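You operate a simulated robot arm through the tools that you are given. There is no shell and no other tool.

You run a simulated robot arm. Do the job below in one go: nothing can be reset, and whatever is moved stays where it is left.

## Task
Fit the plate with the purple grip and print the bracket on the small 3D printer.
Fine: check that the card in the slot says BRACKET, run the bed in, shut the door, heat it and start once it is ready.

The check looks at the end state, three seconds after you hand in, the way a careful person would. Anything else that was tipped, shoved, dropped, spilled or broken makes it a failure.

## Robot
A 7-joint arm with a two-finger parallel gripper, fixed in place. Base frame: the origin is at the foot of the arm, x ahead of it, y to its left, z up; the work surface is at about z = 850. Lengths are in mm, angles in degrees, forces in N, time in s.
With the tool pointing down near the work surface it reaches from about 300 to 700 mm from the base axis. Its first joint turns from -66.0 to 66.0 degrees. Payload 1.57 kg.
The tool frame sits at the grasp point between the pads (the TCP): z along the fingers, y along the line on which they close. The tips reach 30 mm beyond it. The gripper opens to 110 mm. The fingers are 24 mm wide and 12 mm thick; the gripper's body (48 by 112 mm) begins 78 mm behind the TCP.
Orientation is told as [roll, pitch, yaw] about the base's x, y, z axes, in that order, counted from this pose: with the fingers straight down and closing along the base's y, the tool's x points along the base's -x, its y along +y and its z along -z.

## Interface
- The arm moves only by the tool jog_arm. Its argument "series" is a list of rows, each an object of numbers (a shift or turn left out is 0, a gripper value left out holds the last): "dx", "dy", "dz": the shift along the tool's x, y, z in mm; "rx", "ry", "rz": the turn, a rotation vector about the tool's x, y, z in degrees; "jaw": the opening in per cent of the stroke, from 0 (shut) to 100 (fully open). In form: [{"dx": .., "dy": .., "dz": .., "rx": .., "ry": .., "rz": .., "jaw": ..}, ...]. A call has 1 to 20 rows; each row shifts and turns the commanded pose from where the row before left it, along the tool's axes as they then stand. Rows are played at 5 a second. More than 50 mm and 8.6 degrees between two rows, or a gripper value outside its range, and nothing of the call is played. A pose out of reach is approached as far as the arm can. The call stops where the force on the tool passes 40 N (or 10 N more than at its start, if that is more) or the arm is blocked; 0.2 s more then pass. The fingers move at their own pace (about 108 mm/s each) and stop on an object; they squeeze with about 24 N. The grip force told is the motor's: it shows also when the fingers shut on nothing. Time passes only in rows, and 0.2 s behind the last, so rows that do not move let the fingers close. The reply holds the time, the measured pose of the TCP, the force on the tool along the base axes, the opening and the grip force, in the units named above and with some noise, with the torque about the TCP (base axes, N m) and any sound that the robot's microphone picked up.
- Cameras (640 x 400 px; columns grow to the right, rows downward): "scene" is fixed at [178.5, -401.1, 1412.1]; the picture's right is [0.66, -0.75, 0.00], its down [-0.37, -0.32, -0.88] and it looks along [0.66, 0.57, -0.48] (base axes); focal length 357 px, centre (320, 200). "wrist" rides on the gripper at [70, 16, -141] in the tool frame; the picture's right is [-0.23, 0.97, 0.00], its down [-0.85, -0.20, -0.48] and it looks along [-0.47, -0.11, 0.88] (tool axes); focal length 222 px, centre (320, 200). There is no depth. A picture from a camera that has moved, and an enlarged one, comes with that camera's place and axes in the base frame and with its lens.
- get_image(camera): a new picture of that camera. The clock stands still meanwhile.
- inspect(camera, box): a new picture of the part [left, top, right, bottom] of that camera's present view, enlarged. The clock stands still meanwhile.
- finish_job(): hands the job in; it is judged then, once.

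Places have to be worked out from the pictures, the camera data and where the tool is seen. Open the gripper and draw the arm clear of the work before you hand the job in, unless the task says otherwise.

The tools are called after "Emit:" by a JSON object that holds its "op" and its "data". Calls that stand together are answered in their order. jog_arm: Moves the arm, as the interface text tells. Its arguments: {"type":"object","properties":{"series":{"type":"array","items":{"type":"object","properties":{"dx":{"type":"number"},"dy":{"type":"number"},"dz":{"type":"number"},"rx":{"type":"number"},"ry":{"type":"number"},"rz":{"type":"number"},"jaw":{"type":"number"}}}}},"required":["series"]} The other tools are called the same way: get_image (camera) takes a picture; inspect (camera, box) takes an enlarged picture of a part of a camera's view; finish_job () hands the job in.

At the start:

```text
time: 0.0
tcp_pos: [415.0, 98.7, 1257.8]
tool_rot: [0.0, 0.0, 0.0]
wrist_force: [-0.2, 0.6, -0.5]
wrist_torque: [-0.04, 0.03, 0.03]
gripper_width: 110.1
grip_force: 0.1
```

scene: 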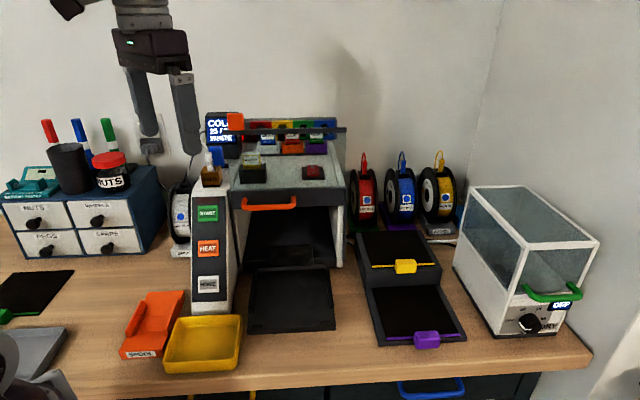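
wrist: 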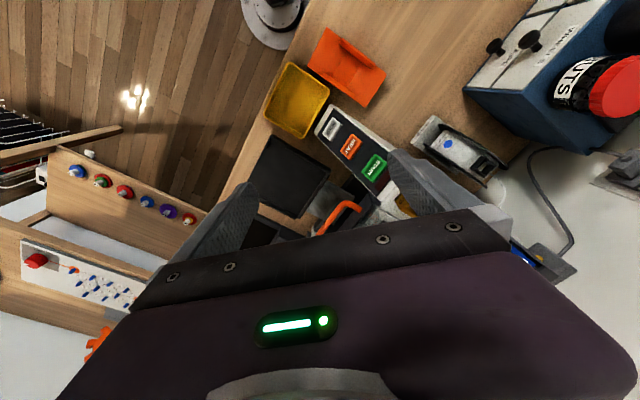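

I'll begin by looking closely at the printer, the plates and the card slot.

Emit:
{"op": "inspect", "data": {"camera": "scene", "box": [180, 90, 360, 210]}}

Emit:
{"op": "inspect", "data": {"camera": "scene", "box": [180, 180, 360, 350]}}

Emit:
{"op": "inspect", "data": {"camera": "scene", "box": [340, 210, 490, 360]}}

```text
3.33 times, centred on (270, 150) of scene
camera zoom: at [178.5, -401.1, 1412.1], right [0.66, -0.75, 0.0], down [-0.37, -0.32, -0.88], along [0.66, 0.57, -0.48], focal length 1189 px, centre (487, 367)
```

zoom: 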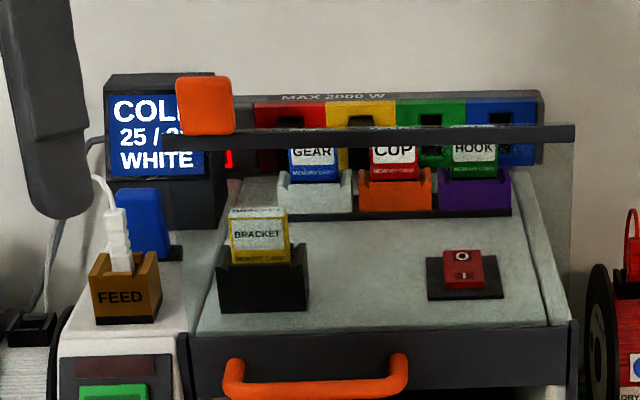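

```text
2.35 times, centred on (270, 265) of scene
camera zoom: at [178.5, -401.1, 1412.1], right [0.66, -0.75, 0.0], down [-0.37, -0.32, -0.88], along [0.66, 0.57, -0.48], focal length 840 px, centre (438, 47)
```

zoom: 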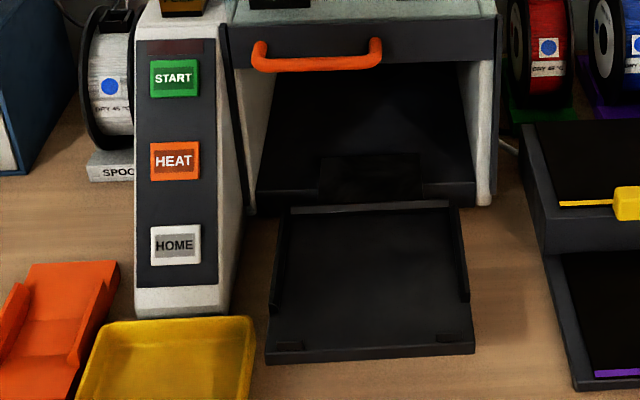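

```text
2.67 times, centred on (415, 285) of scene
camera zoom: at [178.5, -401.1, 1412.1], right [0.66, -0.75, 0.0], down [-0.37, -0.32, -0.88], along [0.66, 0.57, -0.48], focal length 952 px, centre (67, -27)
```

zoom: 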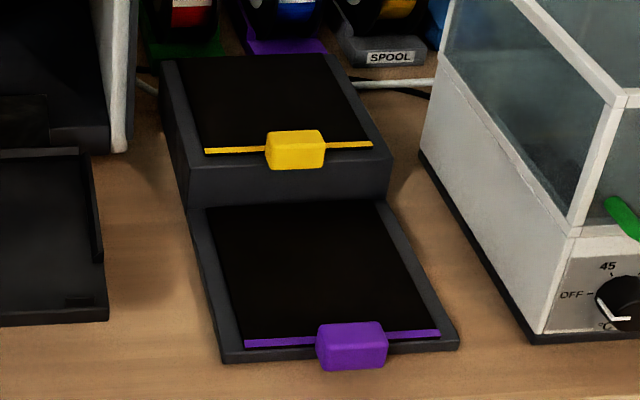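

The front card in the black slot reads BRACKET, the bed is out and empty, and the bench is turned by about 45° to the base. I turn the tool by yaw 44° so its axes line up with the bench, then look with the wrist camera.

Emit:
{"op": "jog_arm", "data": {"series": [{"rz": -7.5}, {"rz": -7.5}, {"rz": -7.5}, {"rz": -7.5}, {"rz": -7.5}, {"rz": -7.5}]}}

Emit:
{"op": "get_image", "data": {"camera": "wrist"}}

Emit:
{"op": "get_image", "data": {"camera": "scene"}}

```text
time: 1.4
tcp_pos: [415.1, 97.9, 1258.1]
tool_rot: [-0.1, 0.0, 45.1]
wrist_force: [0.9, -0.7, -0.8]
wrist_torque: [0.01, 0.0, -0.02]
gripper_width: 110.0
grip_force: 0.0
```

```text
taken
camera wrist: at [354.2, 61.6, 1397.8], right [-0.53, 0.85, 0.0], down [0.74, 0.47, 0.48], along [0.41, 0.25, -0.88], focal length 222 px, centre (320, 200)
```

wrist: 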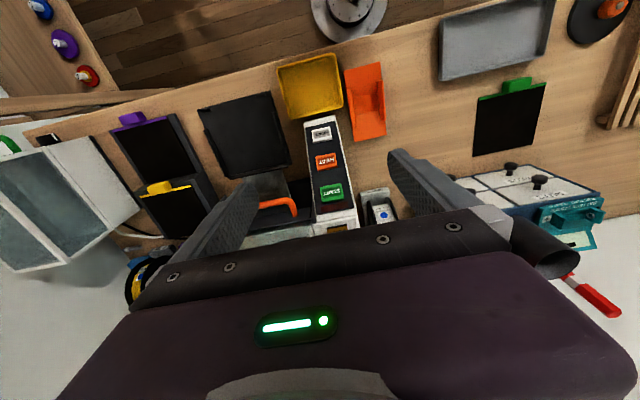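

```text
taken
```

scene: 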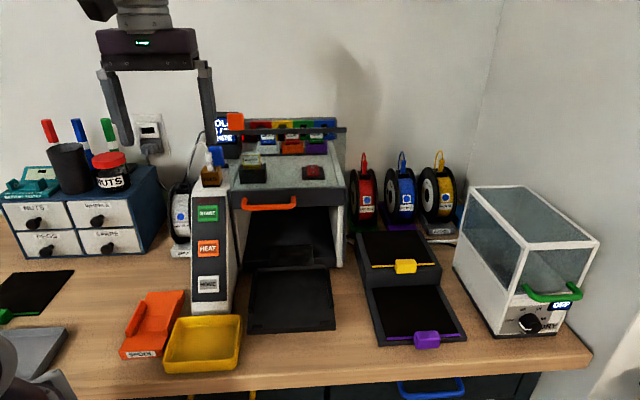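

The turn went well, and both cameras put the purple grip at about base (646, -255). I move above and in front of that plate to look closer.

Emit:
{"op": "jog_arm", "data": {"series": [{"dx": 18.3, "dy": -37.6, "dz": 15.8}, {"dx": 18.3, "dy": -37.6, "dz": 15.8}, {"dx": 18.3, "dy": -37.6, "dz": 15.8}, {"dx": 18.3, "dy": -37.6, "dz": 15.8}, {"dx": 18.3, "dy": -37.6, "dz": 15.8}, {"dx": 18.3, "dy": -37.6, "dz": 15.8}, {"dx": 18.3, "dy": -37.6, "dz": 15.8}, {"dx": 18.3, "dy": -37.6, "dz": 15.8}, {"dx": 18.3, "dy": -37.6, "dz": 15.8}, {"dx": 18.3, "dy": -37.6, "dz": 15.8}]}}

Emit:
{"op": "get_image", "data": {"camera": "wrist"}}

Emit:
{"op": "get_image", "data": {"camera": "scene"}}

```text
time: 3.6
tcp_pos: [552.0, -297.6, 1099.2]
tool_rot: [0.2, 0.0, 45.0]
wrist_force: [-0.5, 0.6, 0.3]
wrist_torque: [0.04, -0.01, -0.02]
gripper_width: 109.9
grip_force: 0.1
```

```text
taken
camera wrist: at [491.4, -334.5, 1239.0], right [-0.53, 0.85, 0.0], down [0.75, 0.46, 0.48], along [0.41, 0.25, -0.88], focal length 222 px, centre (320, 200)
```

wrist: 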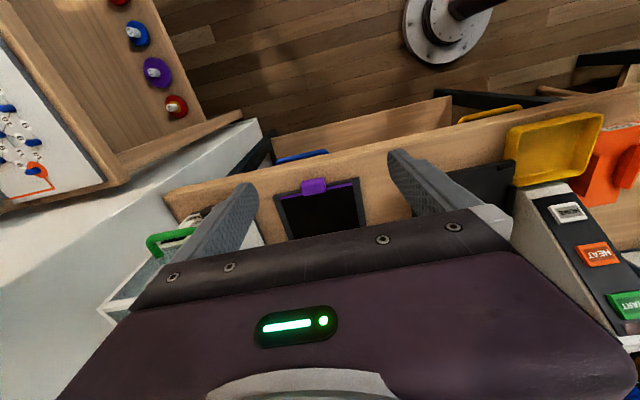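

```text
taken
```

scene: 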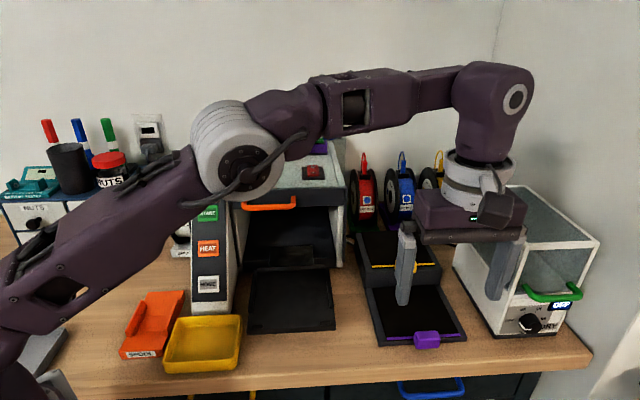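

The grip and plate are visible between the fingers. I enlarge the wrist view for measurements.

Emit:
{"op": "inspect", "data": {"camera": "wrist", "box": [250, 160, 400, 250]}}

Emit:
{"op": "inspect", "data": {"camera": "scene", "box": [390, 310, 480, 370]}}

```text
4.27 times, centred on (325, 205) of wrist
camera zoom: at [491.4, -334.5, 1239.0], right [-0.53, 0.85, 0.0], down [0.75, 0.46, 0.48], along [0.41, 0.25, -0.88], focal length 948 px, centre (299, 179)
```

zoom: 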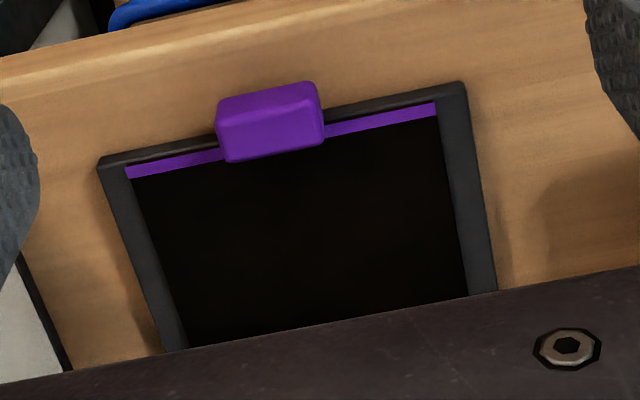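

```text
6.67 times, centred on (435, 340) of scene
camera zoom: at [178.5, -401.1, 1412.1], right [0.66, -0.75, 0.0], down [-0.37, -0.32, -0.88], along [0.66, 0.57, -0.48], focal length 2379 px, centre (-447, -733)
```

zoom: 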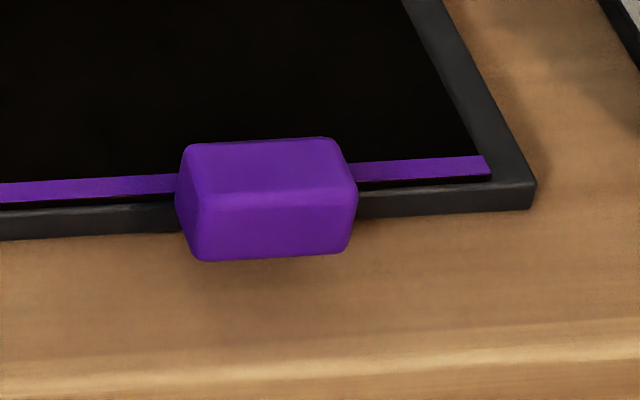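

Triangulating the two views puts the grip at bench depth n≈266–285, width position w≈637±23 (base ≈ (640,-256)), z≈859–884. Before grasping I go over the bed to measure where the plate has to sit.

Emit:
{"op": "jog_arm", "data": {"series": [{"dx": -25, "dy": 35.3}, {"dx": -25, "dy": 35.3}, {"dx": -25, "dy": 35.3}, {"dx": -25, "dy": 35.3}, {"dx": -25, "dy": 35.3}, {"dx": -25, "dy": 35.3}]}}

Emit:
{"op": "get_image", "data": {"camera": "wrist"}}

Emit:
{"op": "inspect", "data": {"camera": "wrist", "box": [240, 60, 420, 220]}}

```text
time: 5.0
tcp_pos: [508.0, -40.3, 1101.0]
tool_rot: [0.0, -0.1, 44.8]
wrist_force: [-0.2, -0.3, 1.0]
wrist_torque: [-0.06, 0.0, -0.04]
gripper_width: 109.8
grip_force: 0.0
```

```text
taken
camera wrist: at [447.1, -77.4, 1240.4], right [-0.53, 0.85, 0.0], down [0.75, 0.46, 0.48], along [0.41, 0.25, -0.88], focal length 222 px, centre (320, 200)
```

wrist: 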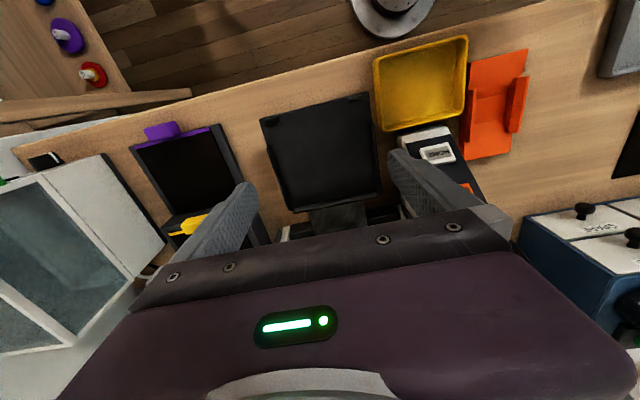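

```text
2.50 times, centred on (330, 140) of wrist
camera zoom: at [447.1, -77.4, 1240.4], right [-0.53, 0.85, 0.0], down [0.75, 0.46, 0.48], along [0.41, 0.25, -0.88], focal length 555 px, centre (295, 350)
```

zoom: 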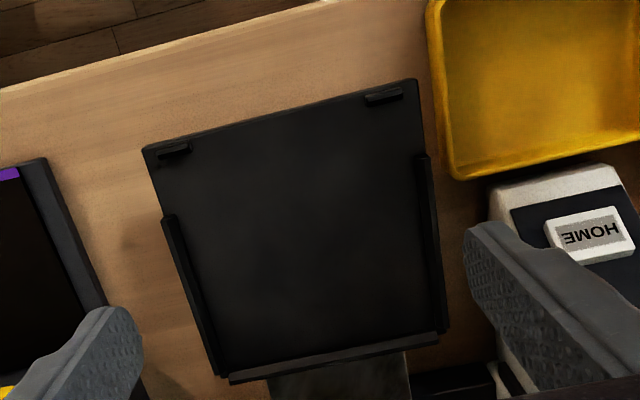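

The bed is a tray floating at about z≈900 with side rails, a back stop and two front tabs; its pocket is centred near w≈391, depth n≈300–445. Next I raise and tilt the camera to understand the door, roof and display.

Emit:
{"op": "jog_arm", "data": {"series": [{"dx": 10, "dz": -43}, {"dx": 10, "dz": -43}, {"dx": 10, "dz": -43}, {"ry": -8.4}, {"ry": -8.4}, {"ry": -8.4}]}}

Emit:
{"op": "get_image", "data": {"camera": "wrist"}}

Emit:
{"op": "get_image", "data": {"camera": "scene"}}

```text
time: 6.4
tcp_pos: [485.7, -61.7, 1229.4]
tool_rot: [0.0, -25.3, 45.0]
wrist_force: [0.0, -0.1, -0.1]
wrist_torque: [0.04, 0.0, -0.03]
gripper_width: 110.2
grip_force: 0.1
```

```text
taken
camera wrist: at [387.6, -136.9, 1325.7], right [-0.54, 0.83, 0.1], down [0.54, 0.26, 0.8], along [0.64, 0.49, -0.59], focal length 222 px, centre (320, 200)
```

wrist: 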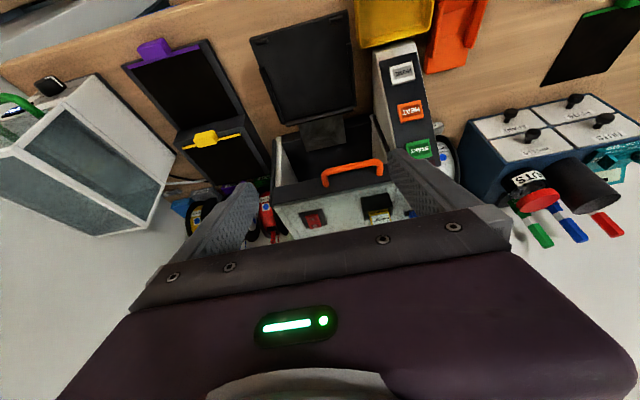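

```text
taken
```

scene: 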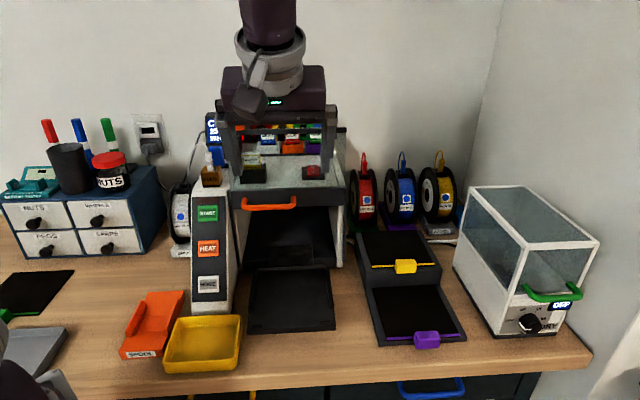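

I enlarge the printer region of this view to see the door and the roof.

Emit:
{"op": "inspect", "data": {"camera": "wrist", "box": [250, 100, 440, 240]}}

Emit:
{"op": "inspect", "data": {"camera": "scene", "box": [190, 100, 360, 280]}}

```text
2.86 times, centred on (345, 170) of wrist
camera zoom: at [387.6, -136.9, 1325.7], right [-0.54, 0.83, 0.1], down [0.54, 0.26, 0.8], along [0.64, 0.49, -0.59], focal length 635 px, centre (249, 286)
```

zoom: 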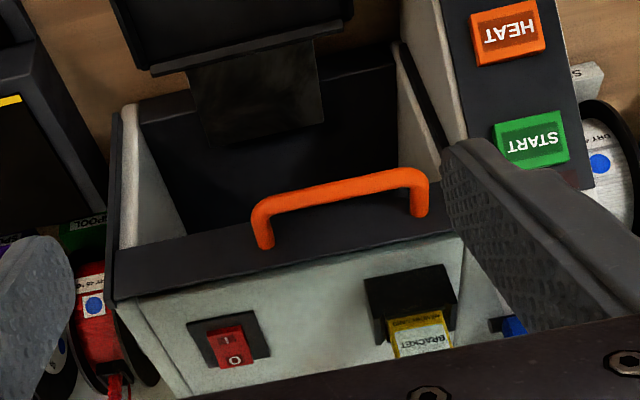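

```text
2.22 times, centred on (275, 190) of scene
camera zoom: at [178.5, -401.1, 1412.1], right [0.66, -0.75, 0.0], down [-0.37, -0.32, -0.88], along [0.66, 0.57, -0.48], focal length 793 px, centre (420, 222)
```

zoom: 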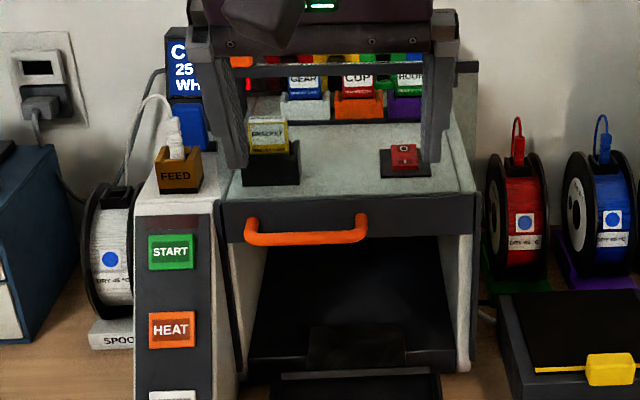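

The door looks like a sliding front with its orange-handled lower edge up at z≈1050, and the BRACKET card is confirmed from above. Next I take a low, tilted look at the purple plate and stand to pin down heights.

Emit:
{"op": "jog_arm", "data": {"series": [{"dx": 31.4, "dy": -29.1, "dz": 16.8}, {"dx": 31.4, "dy": -29.1, "dz": 16.8}, {"dx": 31.4, "dy": -29.1, "dz": 16.8}, {"dx": 31.4, "dy": -29.1, "dz": 16.8}, {"dx": 31.4, "dy": -29.1, "dz": 16.8}, {"dx": 31.4, "dy": -29.1, "dz": 16.8}, {"dx": 31.4, "dy": -29.1, "dz": 16.8}, {"dx": 31.4, "dy": -29.1, "dz": 16.8}]}}

Emit:
{"op": "get_image", "data": {"camera": "wrist"}}

```text
time: 8.2
tcp_pos: [529.8, -347.5, 1000.8]
tool_rot: [0.0, -25.2, 45.0]
wrist_force: [0.0, -0.5, -0.8]
wrist_torque: [0.05, -0.03, -0.03]
gripper_width: 110.0
grip_force: 0.0
```

```text
taken
camera wrist: at [431.2, -421.7, 1097.0], right [-0.54, 0.83, 0.1], down [0.54, 0.26, 0.8], along [0.64, 0.49, -0.6], focal length 222 px, centre (320, 200)
```

wrist: 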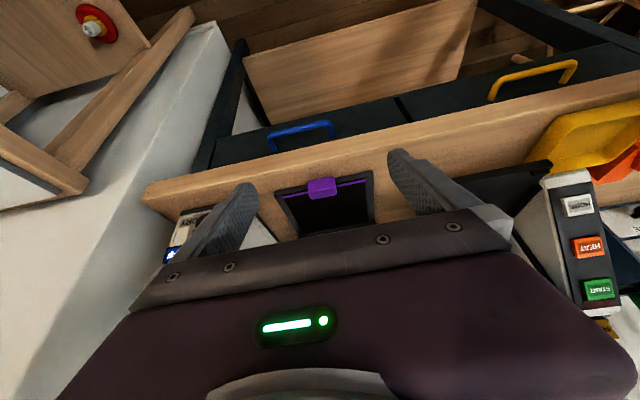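

Emit:
{"op": "inspect", "data": {"camera": "wrist", "box": [270, 165, 390, 235]}}

```text
5.33 times, centred on (330, 200) of wrist
camera zoom: at [431.2, -421.7, 1097.0], right [-0.54, 0.83, 0.1], down [0.54, 0.26, 0.8], along [0.64, 0.49, -0.6], focal length 1185 px, centre (267, 200)
```

zoom: 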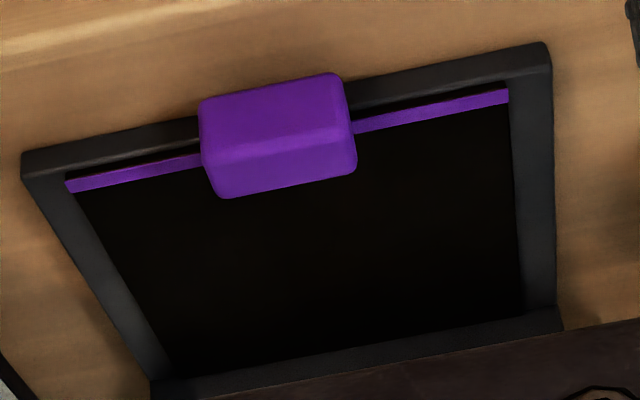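

The plate measures about 139 mm wide and sits centred at w≈635; the grip spans n≈266–286 and z≈861–883. I level the tool, move above the grip with a narrower opening, and check the alignment.

Emit:
{"op": "jog_arm", "data": {"series": [{"ry": 8.4}, {"ry": 8.4}, {"ry": 8.4, "jaw": 68}, {"dx": -35, "dy": -3.65, "dz": 10.2}, {"dx": -35, "dy": -3.65, "dz": 10.2}, {"dx": -35, "dy": -3.65, "dz": 10.2}, {"dx": -35, "dy": -3.65, "dz": 10.2}]}}

Emit:
{"op": "get_image", "data": {"camera": "wrist"}}

Emit:
{"op": "inspect", "data": {"camera": "scene", "box": [370, 220, 500, 370]}}

```text
time: 9.8
tcp_pos: [621.4, -273.2, 965.8]
tool_rot: [0.0, 0.0, 45.0]
wrist_force: [-0.8, -0.2, -0.7]
wrist_torque: [0.01, -0.03, 0.02]
gripper_width: 75.1
grip_force: 0.0
out of reach, approached as far as the arm can: row 7
```

```text
taken
camera wrist: at [561.2, -310.4, 1106.2], right [-0.53, 0.85, 0.0], down [0.75, 0.46, 0.48], along [0.41, 0.25, -0.88], focal length 222 px, centre (320, 200)
```

wrist: 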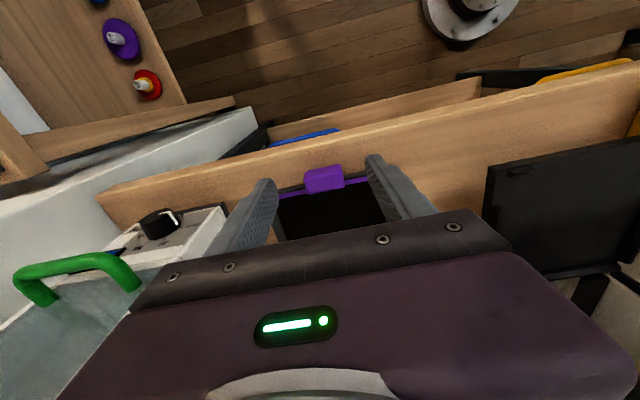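

```text
2.67 times, centred on (435, 295) of scene
camera zoom: at [178.5, -401.1, 1412.1], right [0.66, -0.75, 0.0], down [-0.37, -0.32, -0.88], along [0.66, 0.57, -0.48], focal length 952 px, centre (13, -53)
```

zoom: 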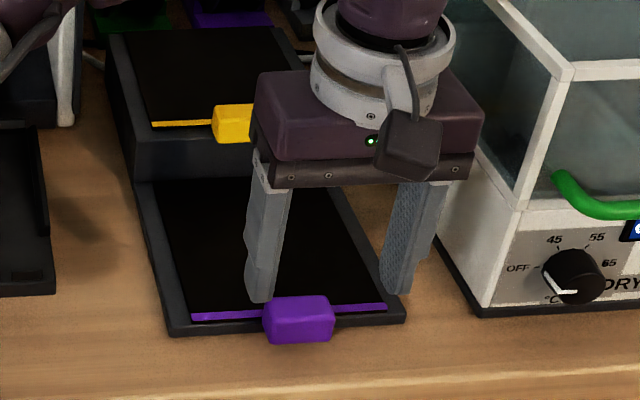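

Row 7 hit the reach limit (radius ≈680 at z≈966). I test whether the reach is greater lower down, keeping the tips above the grip.

Emit:
{"op": "jog_arm", "data": {"series": [{"dz": 18}, {"dz": 18}, {"dx": -8}, {"dx": -8}, {"dx": -7}]}}

```text
time: 11.0
tcp_pos: [638.9, -256.6, 930.8]
tool_rot: [0.0, 0.1, 45.0]
wrist_force: [-0.1, 0.0, 0.6]
wrist_torque: [-0.02, 0.0, 0.02]
gripper_width: 74.8
grip_force: 0.1
```

Lower down it reaches: TCP now (639, -257, 931), directly above the grip. I check the alignment before descending.

Emit:
{"op": "get_image", "data": {"camera": "wrist"}}

Emit:
{"op": "inspect", "data": {"camera": "wrist", "box": [240, 140, 430, 240]}}

Emit:
{"op": "inspect", "data": {"camera": "scene", "box": [380, 260, 490, 370]}}

```text
taken
camera wrist: at [577.4, -293.5, 1070.5], right [-0.53, 0.85, 0.0], down [0.75, 0.46, 0.48], along [0.41, 0.25, -0.88], focal length 222 px, centre (320, 200)
```

wrist: 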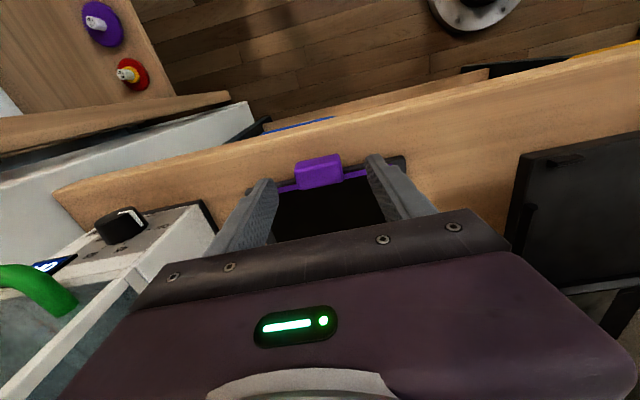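

```text
3.37 times, centred on (335, 190) of wrist
camera zoom: at [577.4, -293.5, 1070.5], right [-0.53, 0.85, 0.0], down [0.75, 0.46, 0.48], along [0.41, 0.25, -0.88], focal length 748 px, centre (270, 234)
```

zoom: 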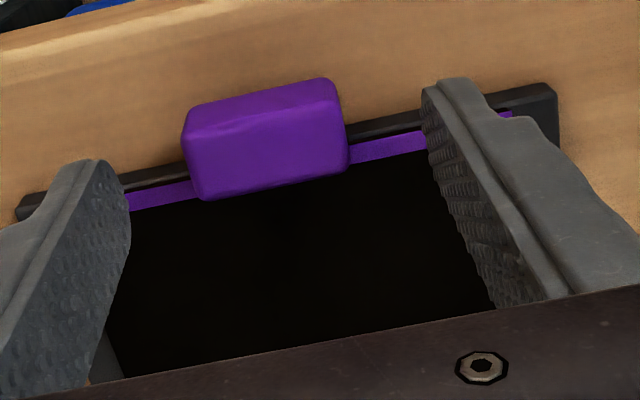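

```text
3.64 times, centred on (435, 315) of scene
camera zoom: at [178.5, -401.1, 1412.1], right [0.66, -0.75, 0.0], down [-0.37, -0.32, -0.88], along [0.66, 0.57, -0.48], focal length 1298 px, centre (-98, -218)
```

zoom: 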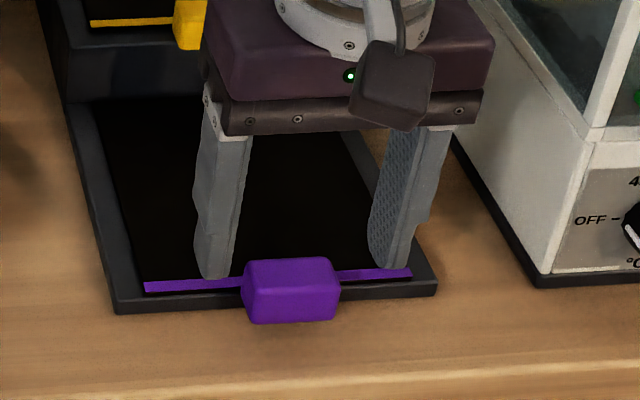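

Fingers straddle the grip evenly in w; I shift 2 mm to the front for clearance from the stand and descend to z≈886 (tips ≈856).

Emit:
{"op": "jog_arm", "data": {"series": [{"dx": 2, "dy": -0.8, "dz": 12}, {"dz": 12}, {"dz": 12}, {"dz": 8.5}, {}]}}

Emit:
{"op": "inspect", "data": {"camera": "scene", "box": [380, 260, 490, 370]}}

Emit:
{"op": "inspect", "data": {"camera": "wrist", "box": [240, 140, 430, 240]}}

```text
time: 12.2
tcp_pos: [637.7, -258.4, 886.3]
tool_rot: [0.0, 0.0, 45.1]
wrist_force: [0.0, -0.2, 0.3]
wrist_torque: [0.0, 0.04, -0.01]
gripper_width: 74.8
grip_force: 0.0
```

```text
3.64 times, centred on (435, 315) of scene
camera zoom: at [178.5, -401.1, 1412.1], right [0.66, -0.75, 0.0], down [-0.37, -0.32, -0.88], along [0.66, 0.57, -0.48], focal length 1298 px, centre (-98, -218)
```

zoom: 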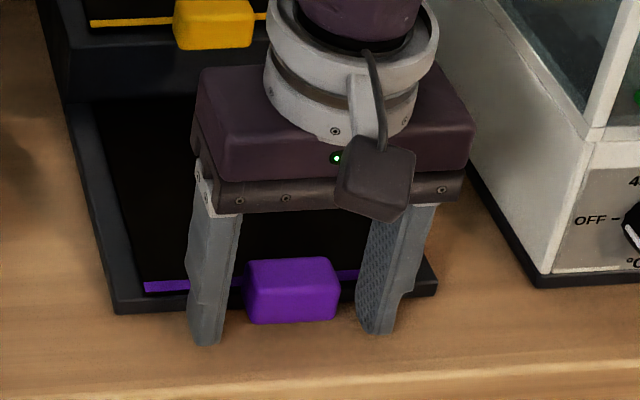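

```text
3.37 times, centred on (335, 190) of wrist
camera zoom: at [576.3, -295.6, 1025.7], right [-0.53, 0.85, 0.0], down [0.75, 0.46, 0.48], along [0.41, 0.25, -0.88], focal length 748 px, centre (270, 234)
```

zoom: 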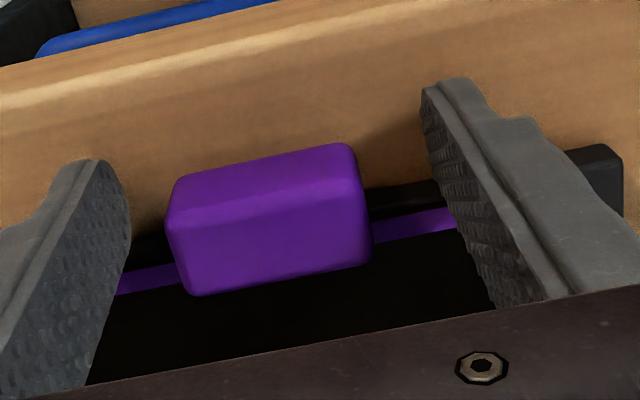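

Clear of the stand with no contact force; the grip is between the pads. I close the fingers.

Emit:
{"op": "jog_arm", "data": {"series": [{"jaw": 0}, {}, {}, {}]}}

Emit:
{"op": "inspect", "data": {"camera": "wrist", "box": [240, 140, 430, 240]}}

```text
time: 13.2
tcp_pos: [638.0, -258.2, 885.4]
tool_rot: [0.0, 0.0, 45.0]
wrist_force: [0.2, -0.8, 0.3]
wrist_torque: [0.03, -0.02, -0.03]
gripper_width: 43.4
grip_force: 23.9
```

```text
3.37 times, centred on (335, 190) of wrist
camera zoom: at [576.3, -295.6, 1025.9], right [-0.53, 0.85, 0.0], down [0.75, 0.46, 0.48], along [0.41, 0.25, -0.88], focal length 748 px, centre (270, 234)
```

zoom: 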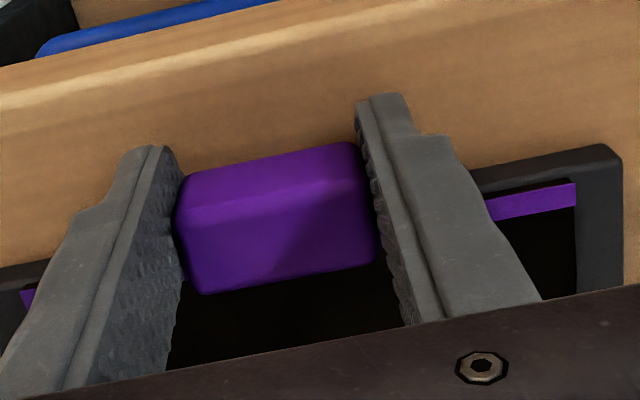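

Grip held at 43.4 mm with 24 N. I lift a little to check weight and sag.

Emit:
{"op": "jog_arm", "data": {"series": [{"dz": -4}, {"dz": -4}, {"dz": -4}, {}, {}]}}

Emit:
{"op": "inspect", "data": {"camera": "wrist", "box": [240, 140, 430, 240]}}

Emit:
{"op": "inspect", "data": {"camera": "scene", "box": [350, 240, 480, 360]}}

```text
time: 14.4
tcp_pos: [637.0, -258.8, 898.8]
tool_rot: [0.1, -0.1, 45.0]
wrist_force: [-0.4, 0.0, -0.6]
wrist_torque: [-0.04, 0.07, 0.0]
gripper_width: 43.4
grip_force: 24.2
```

```text
3.37 times, centred on (335, 190) of wrist
camera zoom: at [576.3, -295.0, 1038.3], right [-0.53, 0.85, 0.0], down [0.75, 0.46, 0.48], along [0.41, 0.25, -0.88], focal length 748 px, centre (270, 234)
```

zoom: 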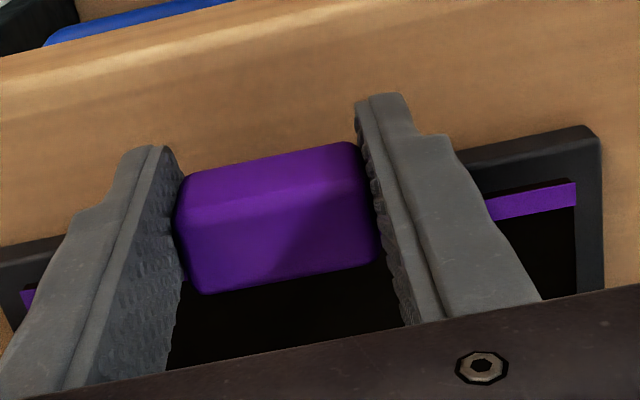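

```text
3.33 times, centred on (415, 300) of scene
camera zoom: at [178.5, -401.1, 1412.1], right [0.66, -0.75, 0.0], down [-0.37, -0.32, -0.88], along [0.66, 0.57, -0.48], focal length 1189 px, centre (3, -133)
```

zoom: 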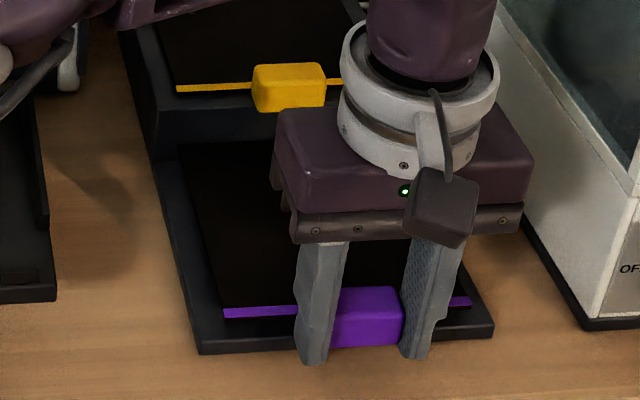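

The plate lifted cleanly with no visible sag. The yellow grip overhangs behind, so I draw the plate forward first, then raise it and carry it left above the bed.

Emit:
{"op": "jog_arm", "data": {"series": [{"dz": -5}, {"dx": 10}, {"dx": 15}, {"dx": 15}, {"dy": 20, "dz": -20}, {"dy": 25, "dz": -20}, {"dy": 25, "dz": -20}, {"dy": 25, "dz": -20}, {"dy": 25, "dz": -5}, {}]}}

Emit:
{"op": "get_image", "data": {"camera": "wrist"}}

Emit:
{"op": "get_image", "data": {"camera": "scene"}}

```text
time: 16.6
tcp_pos: [523.0, -201.0, 988.1]
tool_rot: [0.0, 0.1, 45.0]
wrist_force: [0.6, -0.6, 0.0]
wrist_torque: [-0.03, 0.05, -0.02]
gripper_width: 43.4
grip_force: 24.1
```

```text
taken
camera wrist: at [462.7, -237.8, 1126.7], right [-0.53, 0.85, 0.0], down [0.75, 0.46, 0.48], along [0.41, 0.25, -0.88], focal length 222 px, centre (320, 200)
```

wrist: 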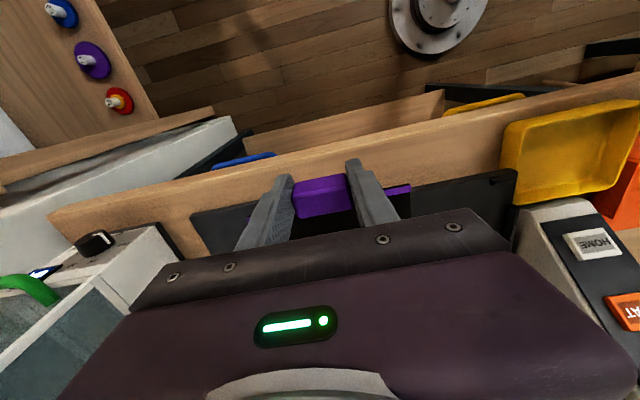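

```text
taken
```

scene: 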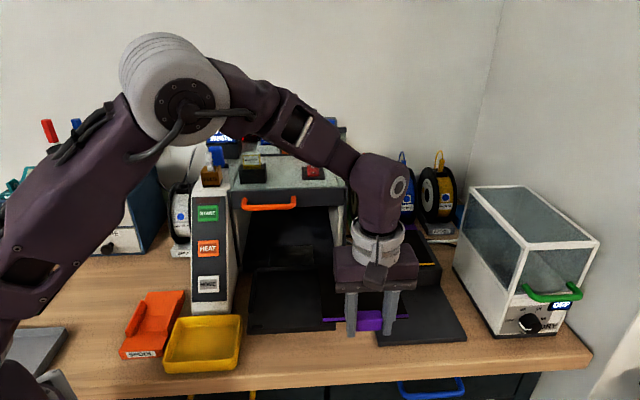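

The plate is held level and clear. I zoom in on the empty bed from the scene camera to refine its height and pocket edges before placing.

Emit:
{"op": "inspect", "data": {"camera": "scene", "box": [235, 255, 345, 340]}}

Emit:
{"op": "inspect", "data": {"camera": "scene", "box": [315, 280, 425, 350]}}

```text
4.71 times, centred on (290, 298) of scene
camera zoom: at [178.5, -401.1, 1412.1], right [0.66, -0.75, 0.0], down [-0.37, -0.32, -0.88], along [0.66, 0.57, -0.48], focal length 1679 px, centre (461, -259)
```

zoom: 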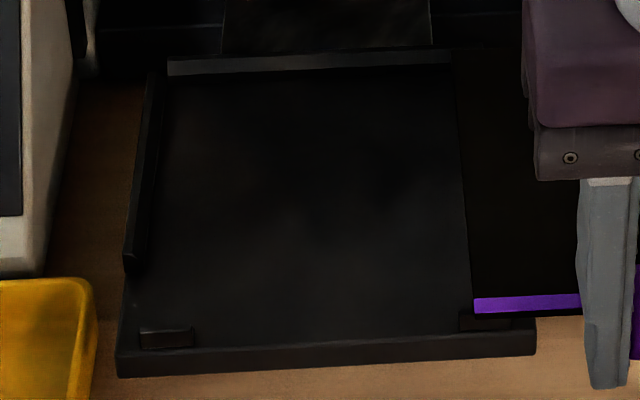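

```text
5.71 times, centred on (370, 315) of scene
camera zoom: at [178.5, -401.1, 1412.1], right [0.66, -0.75, 0.0], down [-0.37, -0.32, -0.88], along [0.66, 0.57, -0.48], focal length 2039 px, centre (34, -457)
```

zoom: 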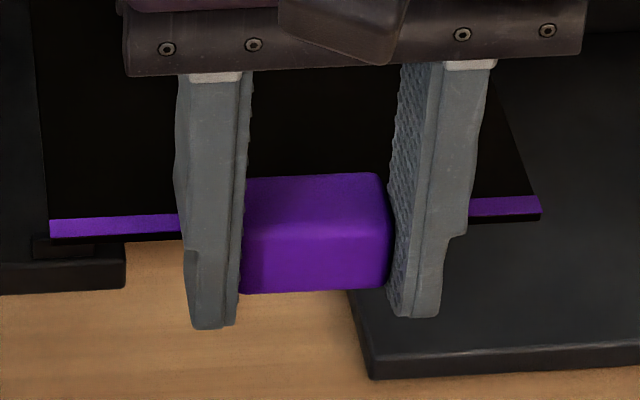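

Measured: plate 139×140 mm, its front edge 18 mm behind the TCP, its top ≈22 mm below the TCP; bed floor z≈903, pocket n≈300–449, w≈316–464 (centre ≈390). I move the plate over the pocket and check the alignment from high up.

Emit:
{"op": "jog_arm", "data": {"series": [{"dx": -11.6, "dy": 24.3}, {"dx": -11.6, "dy": 24.3}, {"dx": -11.6, "dy": 24.3}, {"dx": -11.6, "dy": 24.3}, {"dx": -11.6, "dy": 24.3}, {"dz": 15}, {"dz": 13}, {}]}}

Emit:
{"op": "get_image", "data": {"camera": "wrist"}}

Emit:
{"op": "inspect", "data": {"camera": "scene", "box": [235, 240, 355, 350]}}

Emit:
{"op": "inspect", "data": {"camera": "wrist", "box": [230, 120, 440, 240]}}

```text
time: 18.4
tcp_pos: [480.5, -75.2, 959.2]
tool_rot: [0.0, 0.0, 45.0]
wrist_force: [0.4, 0.2, -0.9]
wrist_torque: [-0.05, 0.03, -0.01]
gripper_width: 43.4
grip_force: 24.1
```

```text
taken
camera wrist: at [418.1, -111.7, 1098.9], right [-0.53, 0.85, 0.0], down [0.75, 0.46, 0.48], along [0.41, 0.25, -0.88], focal length 222 px, centre (320, 200)
```

wrist: 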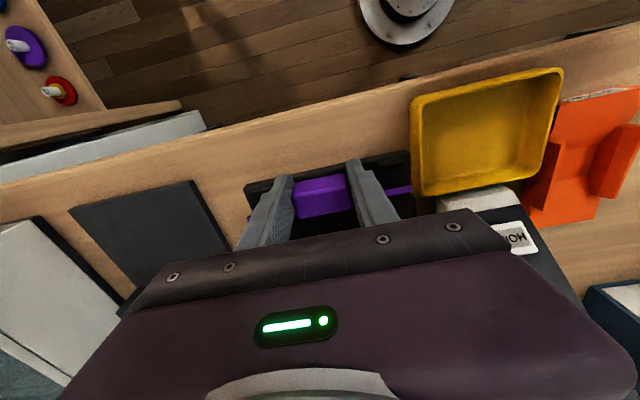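

```text
3.64 times, centred on (295, 295) of scene
camera zoom: at [178.5, -401.1, 1412.1], right [0.66, -0.75, 0.0], down [-0.37, -0.32, -0.88], along [0.66, 0.57, -0.48], focal length 1298 px, centre (411, -146)
```

zoom: 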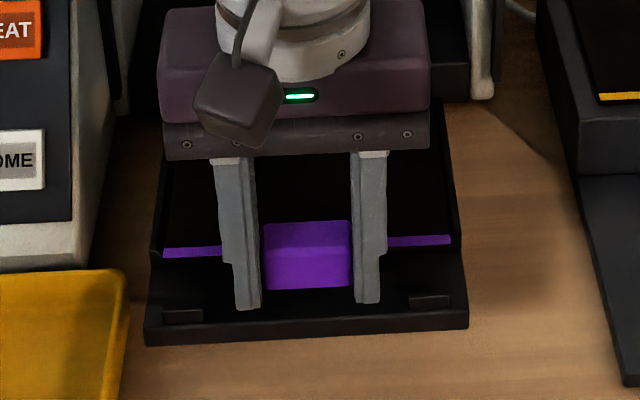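

```text
3.05 times, centred on (335, 180) of wrist
camera zoom: at [418.1, -111.7, 1098.9], right [-0.53, 0.85, 0.0], down [0.75, 0.46, 0.48], along [0.41, 0.25, -0.88], focal length 677 px, centre (274, 261)
```

zoom: 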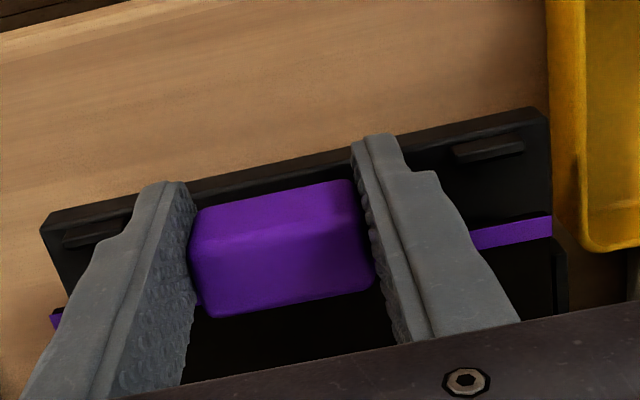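

The plate is centred over the pocket within about 1–2 mm (plate w≈321–460.6 vs tabs 320–460; front edge at n≈304, behind the tabs). I shift 1.5 mm left and lower gently toward the bed.

Emit:
{"op": "jog_arm", "data": {"series": [{"dy": 1.5, "dz": 6}, {"dz": 6}, {"dz": 5}, {"dz": 4}, {}]}}

Emit:
{"op": "inspect", "data": {"camera": "scene", "box": [235, 240, 355, 350]}}

Emit:
{"op": "inspect", "data": {"camera": "wrist", "box": [230, 120, 440, 240]}}

```text
time: 19.6
tcp_pos: [476.9, -72.7, 939.6]
tool_rot: [0.0, -0.1, 45.0]
wrist_force: [-1.0, -0.9, 0.2]
wrist_torque: [0.32, -0.08, 0.08]
gripper_width: 43.7
grip_force: 24.1
```

```text
3.64 times, centred on (295, 295) of scene
camera zoom: at [178.4, -401.1, 1412.1], right [0.66, -0.75, 0.0], down [-0.37, -0.32, -0.88], along [0.66, 0.57, -0.48], focal length 1298 px, centre (411, -146)
```

zoom: 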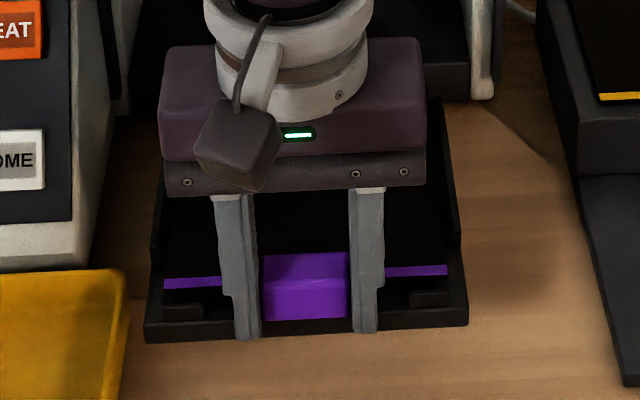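

```text
3.05 times, centred on (335, 180) of wrist
camera zoom: at [416.8, -110.9, 1078.6], right [-0.53, 0.85, 0.0], down [0.75, 0.46, 0.48], along [0.41, 0.25, -0.88], focal length 677 px, centre (274, 261)
```

zoom: 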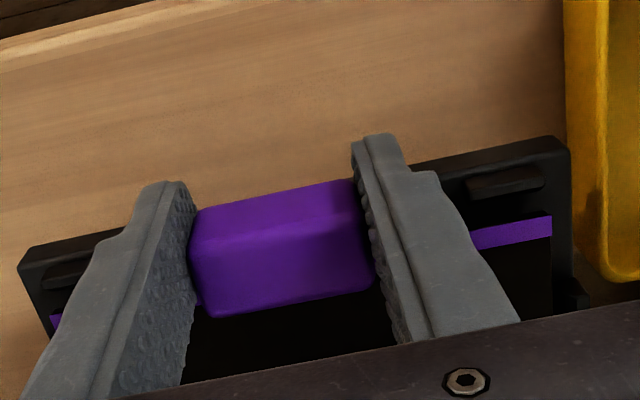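

A torque of about 0.3 N·m points to a light touch at the plate's back-left corner. I look at both side rails closely before going on.

Emit:
{"op": "inspect", "data": {"camera": "scene", "box": [265, 270, 310, 340]}}

Emit:
{"op": "inspect", "data": {"camera": "scene", "box": [270, 255, 300, 300]}}

Emit:
{"op": "inspect", "data": {"camera": "scene", "box": [320, 255, 350, 330]}}

```text
5.71 times, centred on (288, 305) of scene
camera zoom: at [178.4, -401.1, 1412.1], right [0.66, -0.75, 0.0], down [-0.37, -0.32, -0.88], along [0.66, 0.57, -0.48], focal length 2039 px, centre (506, -400)
```

zoom: 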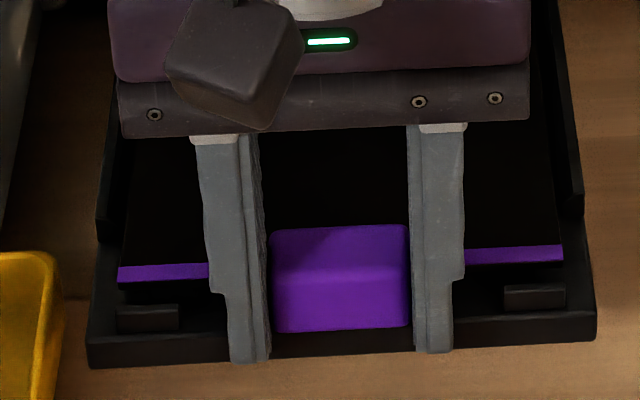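

```text
8.89 times, centred on (285, 278) of scene
camera zoom: at [178.4, -401.1, 1412.1], right [0.66, -0.75, 0.0], down [-0.37, -0.32, -0.88], along [0.66, 0.57, -0.48], focal length 3172 px, centre (631, -489)
```

zoom: 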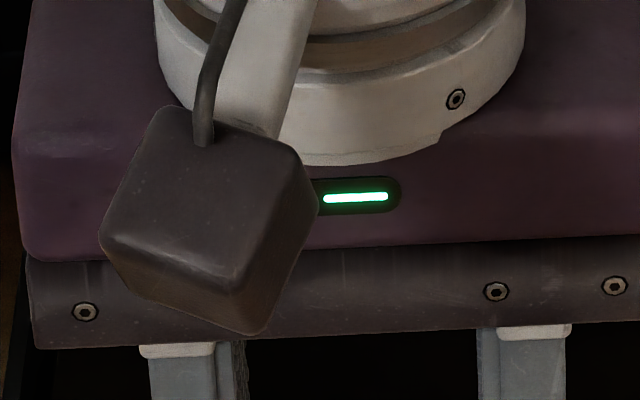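

```text
5.33 times, centred on (335, 292) of scene
camera zoom: at [178.4, -401.1, 1412.1], right [0.66, -0.75, 0.0], down [-0.37, -0.32, -0.88], along [0.66, 0.57, -0.48], focal length 1903 px, centre (240, -293)
```

zoom: 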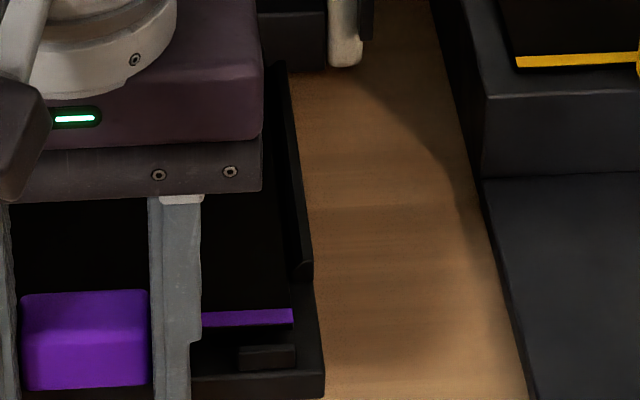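

I take another reading without moving, to see whether the torque persists.

Emit:
{"op": "jog_arm", "data": {"series": [{}]}}

Emit:
{"op": "jog_arm", "data": {"series": [{"dz": -3}, {}]}}

```text
time: 20.0
tcp_pos: [477.5, -72.5, 939.2]
tool_rot: [0.0, -0.1, 45.0]
wrist_force: [-0.6, -0.8, -0.2]
wrist_torque: [0.07, 0.01, -0.05]
gripper_width: 43.4
grip_force: 24.2
```

```text
time: 20.6
tcp_pos: [478.2, -73.6, 941.9]
tool_rot: [-0.1, 0.0, 45.0]
wrist_force: [0.0, -0.6, -1.3]
wrist_torque: [-0.05, 0.07, 0.0]
gripper_width: 43.5
grip_force: 24.0
```

It was transient (0.07 now). I nudge 1 mm right and lower in small steps while watching force and torque.

Emit:
{"op": "jog_arm", "data": {"series": [{"dy": -1, "dz": 2}, {"dz": 1.5}, {"dz": 1.5}, {}]}}

Emit:
{"op": "jog_arm", "data": {"series": [{"dz": 1}, {}]}}

Emit:
{"op": "jog_arm", "data": {"series": [{"dz": 1}, {}]}}

```text
time: 21.6
tcp_pos: [479.5, -75.2, 938.3]
tool_rot: [-0.1, -0.1, 45.0]
wrist_force: [-1.8, 0.7, 17.6]
wrist_torque: [0.3, 0.27, -0.11]
gripper_width: 43.5
grip_force: 23.9
```

```text
time: 22.1
tcp_pos: [478.7, -73.2, 937.3]
tool_rot: [-0.2, -0.1, 45.1]
wrist_force: [-4.1, 1.1, 10.0]
wrist_torque: [0.26, 0.3, 0.04]
gripper_width: 43.6
grip_force: 23.6
stopped in row 2: the force on the tool passed its limit at 42 N (the readings are from after the stop); the commanded pose is now the measured one
```

```text
time: 22.7
tcp_pos: [478.9, -72.8, 937.9]
tool_rot: [-0.2, -0.3, 45.0]
wrist_force: [-3.3, 0.5, 11.2]
wrist_torque: [0.3, 0.37, 0.07]
gripper_width: 43.5
grip_force: 23.9
stopped in row 2: the force on the tool passed its limit at 41 N (the readings are from after the stop); the commanded pose is now the measured one
```

The fingertips are touching the bed floor (tip z≈908), so the floor is at ≈907 and the plate hovers ≈6 mm above it. I raise a little to relieve the contact and check the picture.

Emit:
{"op": "jog_arm", "data": {"series": [{"dz": -1.5}, {}]}}

Emit:
{"op": "inspect", "data": {"camera": "scene", "box": [235, 240, 355, 350]}}

Emit:
{"op": "inspect", "data": {"camera": "wrist", "box": [230, 120, 440, 240]}}

```text
time: 23.3
tcp_pos: [479.8, -73.9, 939.1]
tool_rot: [-0.2, -0.1, 45.0]
wrist_force: [-0.3, 0.3, -0.5]
wrist_torque: [-0.06, 0.04, 0.01]
gripper_width: 43.5
grip_force: 24.1
```

```text
3.64 times, centred on (295, 295) of scene
camera zoom: at [178.5, -401.1, 1412.1], right [0.66, -0.75, 0.0], down [-0.37, -0.32, -0.88], along [0.66, 0.57, -0.48], focal length 1298 px, centre (411, -146)
```

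zoom: 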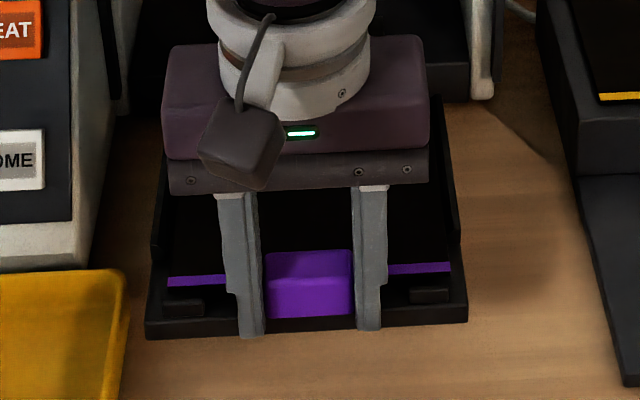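

```text
3.05 times, centred on (335, 180) of wrist
camera zoom: at [418.4, -111.0, 1078.3], right [-0.53, 0.85, 0.0], down [0.74, 0.46, 0.48], along [0.41, 0.25, -0.88], focal length 677 px, centre (274, 261)
```

zoom: 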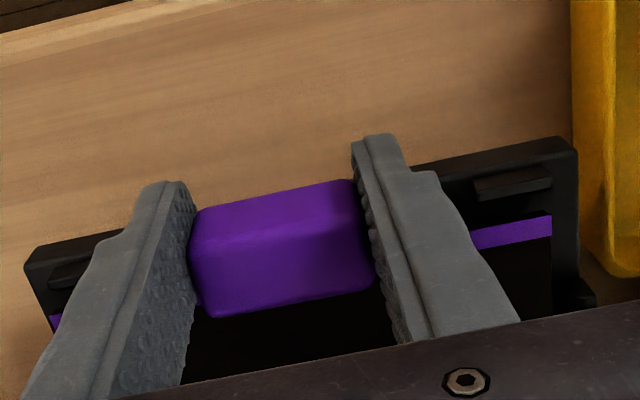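

The plate is centred (w≈390.3); the back edge looks close to the stop, so I shift 2.5 mm toward the front, then open slightly to let the plate settle the last few millimetres into the pocket.

Emit:
{"op": "jog_arm", "data": {"series": [{"dx": 2.5}, {}]}}

Emit:
{"op": "jog_arm", "data": {"series": [{"jaw": 55}, {}, {}, {}]}}

Emit:
{"op": "inspect", "data": {"camera": "scene", "box": [235, 240, 355, 350]}}

Emit:
{"op": "inspect", "data": {"camera": "wrist", "box": [230, 120, 440, 240]}}

```text
time: 23.9
tcp_pos: [478.3, -75.6, 938.8]
tool_rot: [-0.3, -0.3, 45.1]
wrist_force: [0.3, 0.3, -1.0]
wrist_torque: [-0.03, 0.08, 0.0]
gripper_width: 43.4
grip_force: 24.1
```

```text
time: 24.9
tcp_pos: [478.1, -75.9, 937.9]
tool_rot: [-0.2, -0.1, 45.0]
wrist_force: [0.0, 0.3, -0.4]
wrist_torque: [0.02, -0.01, 0.0]
gripper_width: 60.4
grip_force: 0.0
```

```text
3.64 times, centred on (295, 295) of scene
camera zoom: at [178.5, -401.1, 1412.1], right [0.66, -0.75, 0.0], down [-0.37, -0.32, -0.88], along [0.66, 0.57, -0.48], focal length 1298 px, centre (411, -146)
```

zoom: 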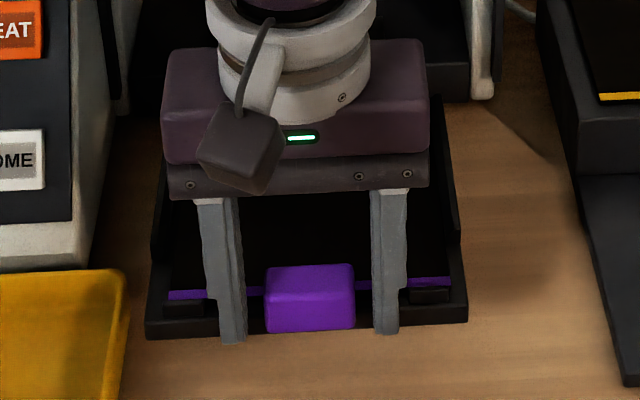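

```text
3.05 times, centred on (335, 180) of wrist
camera zoom: at [416.5, -112.9, 1078.3], right [-0.53, 0.85, 0.0], down [0.74, 0.46, 0.48], along [0.41, 0.25, -0.88], focal length 677 px, centre (274, 261)
```

zoom: 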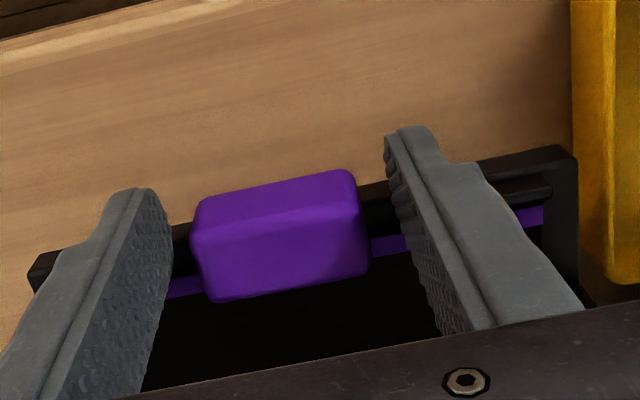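

The plate dropped flat behind the tabs. I raise the gripper straight up and check the seating from above.

Emit:
{"op": "jog_arm", "data": {"series": [{"dz": -15}, {"dz": -30}, {"dz": -40}, {"dz": -40}, {"dz": -40}, {}]}}

Emit:
{"op": "get_image", "data": {"camera": "wrist"}}

Emit:
{"op": "inspect", "data": {"camera": "wrist", "box": [220, 100, 420, 230]}}

Emit:
{"op": "inspect", "data": {"camera": "scene", "box": [235, 240, 355, 350]}}

```text
time: 26.3
tcp_pos: [477.7, -74.7, 1105.8]
tool_rot: [-0.2, -0.2, 45.0]
wrist_force: [0.0, -1.2, 1.3]
wrist_torque: [0.0, 0.0, -0.02]
gripper_width: 60.5
grip_force: 0.1
```

```text
taken
camera wrist: at [416.2, -112.1, 1244.7], right [-0.53, 0.85, 0.0], down [0.74, 0.46, 0.48], along [0.41, 0.25, -0.88], focal length 222 px, centre (320, 200)
```

wrist: 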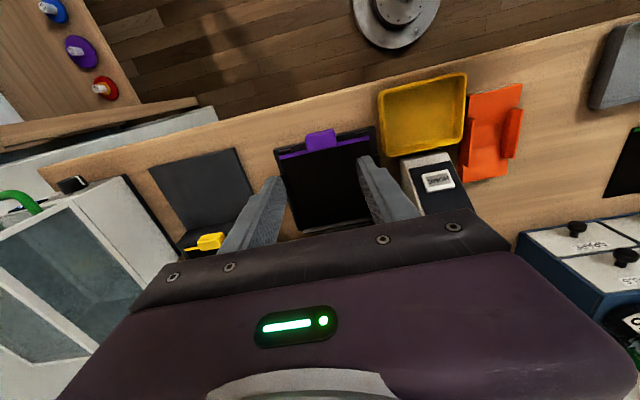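

```text
3.08 times, centred on (320, 165) of wrist
camera zoom: at [416.2, -112.1, 1244.7], right [-0.53, 0.85, 0.0], down [0.74, 0.46, 0.48], along [0.41, 0.25, -0.88], focal length 684 px, centre (320, 308)
```

zoom: 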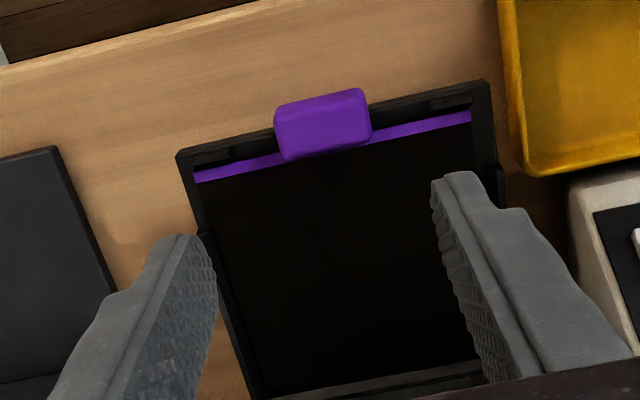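

```text
3.64 times, centred on (295, 295) of scene
camera zoom: at [178.5, -401.1, 1412.1], right [0.66, -0.75, 0.0], down [-0.37, -0.32, -0.88], along [0.66, 0.57, -0.48], focal length 1298 px, centre (411, -146)
```

zoom: 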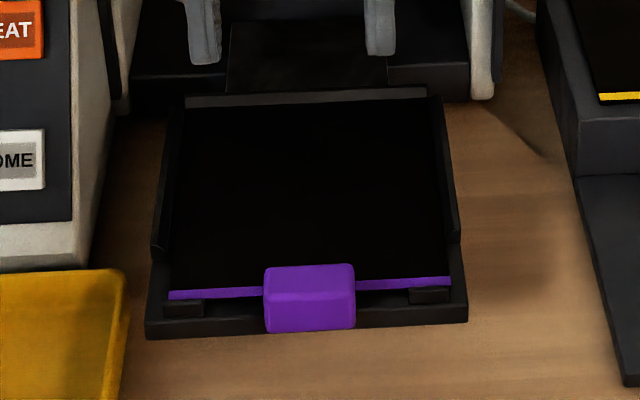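

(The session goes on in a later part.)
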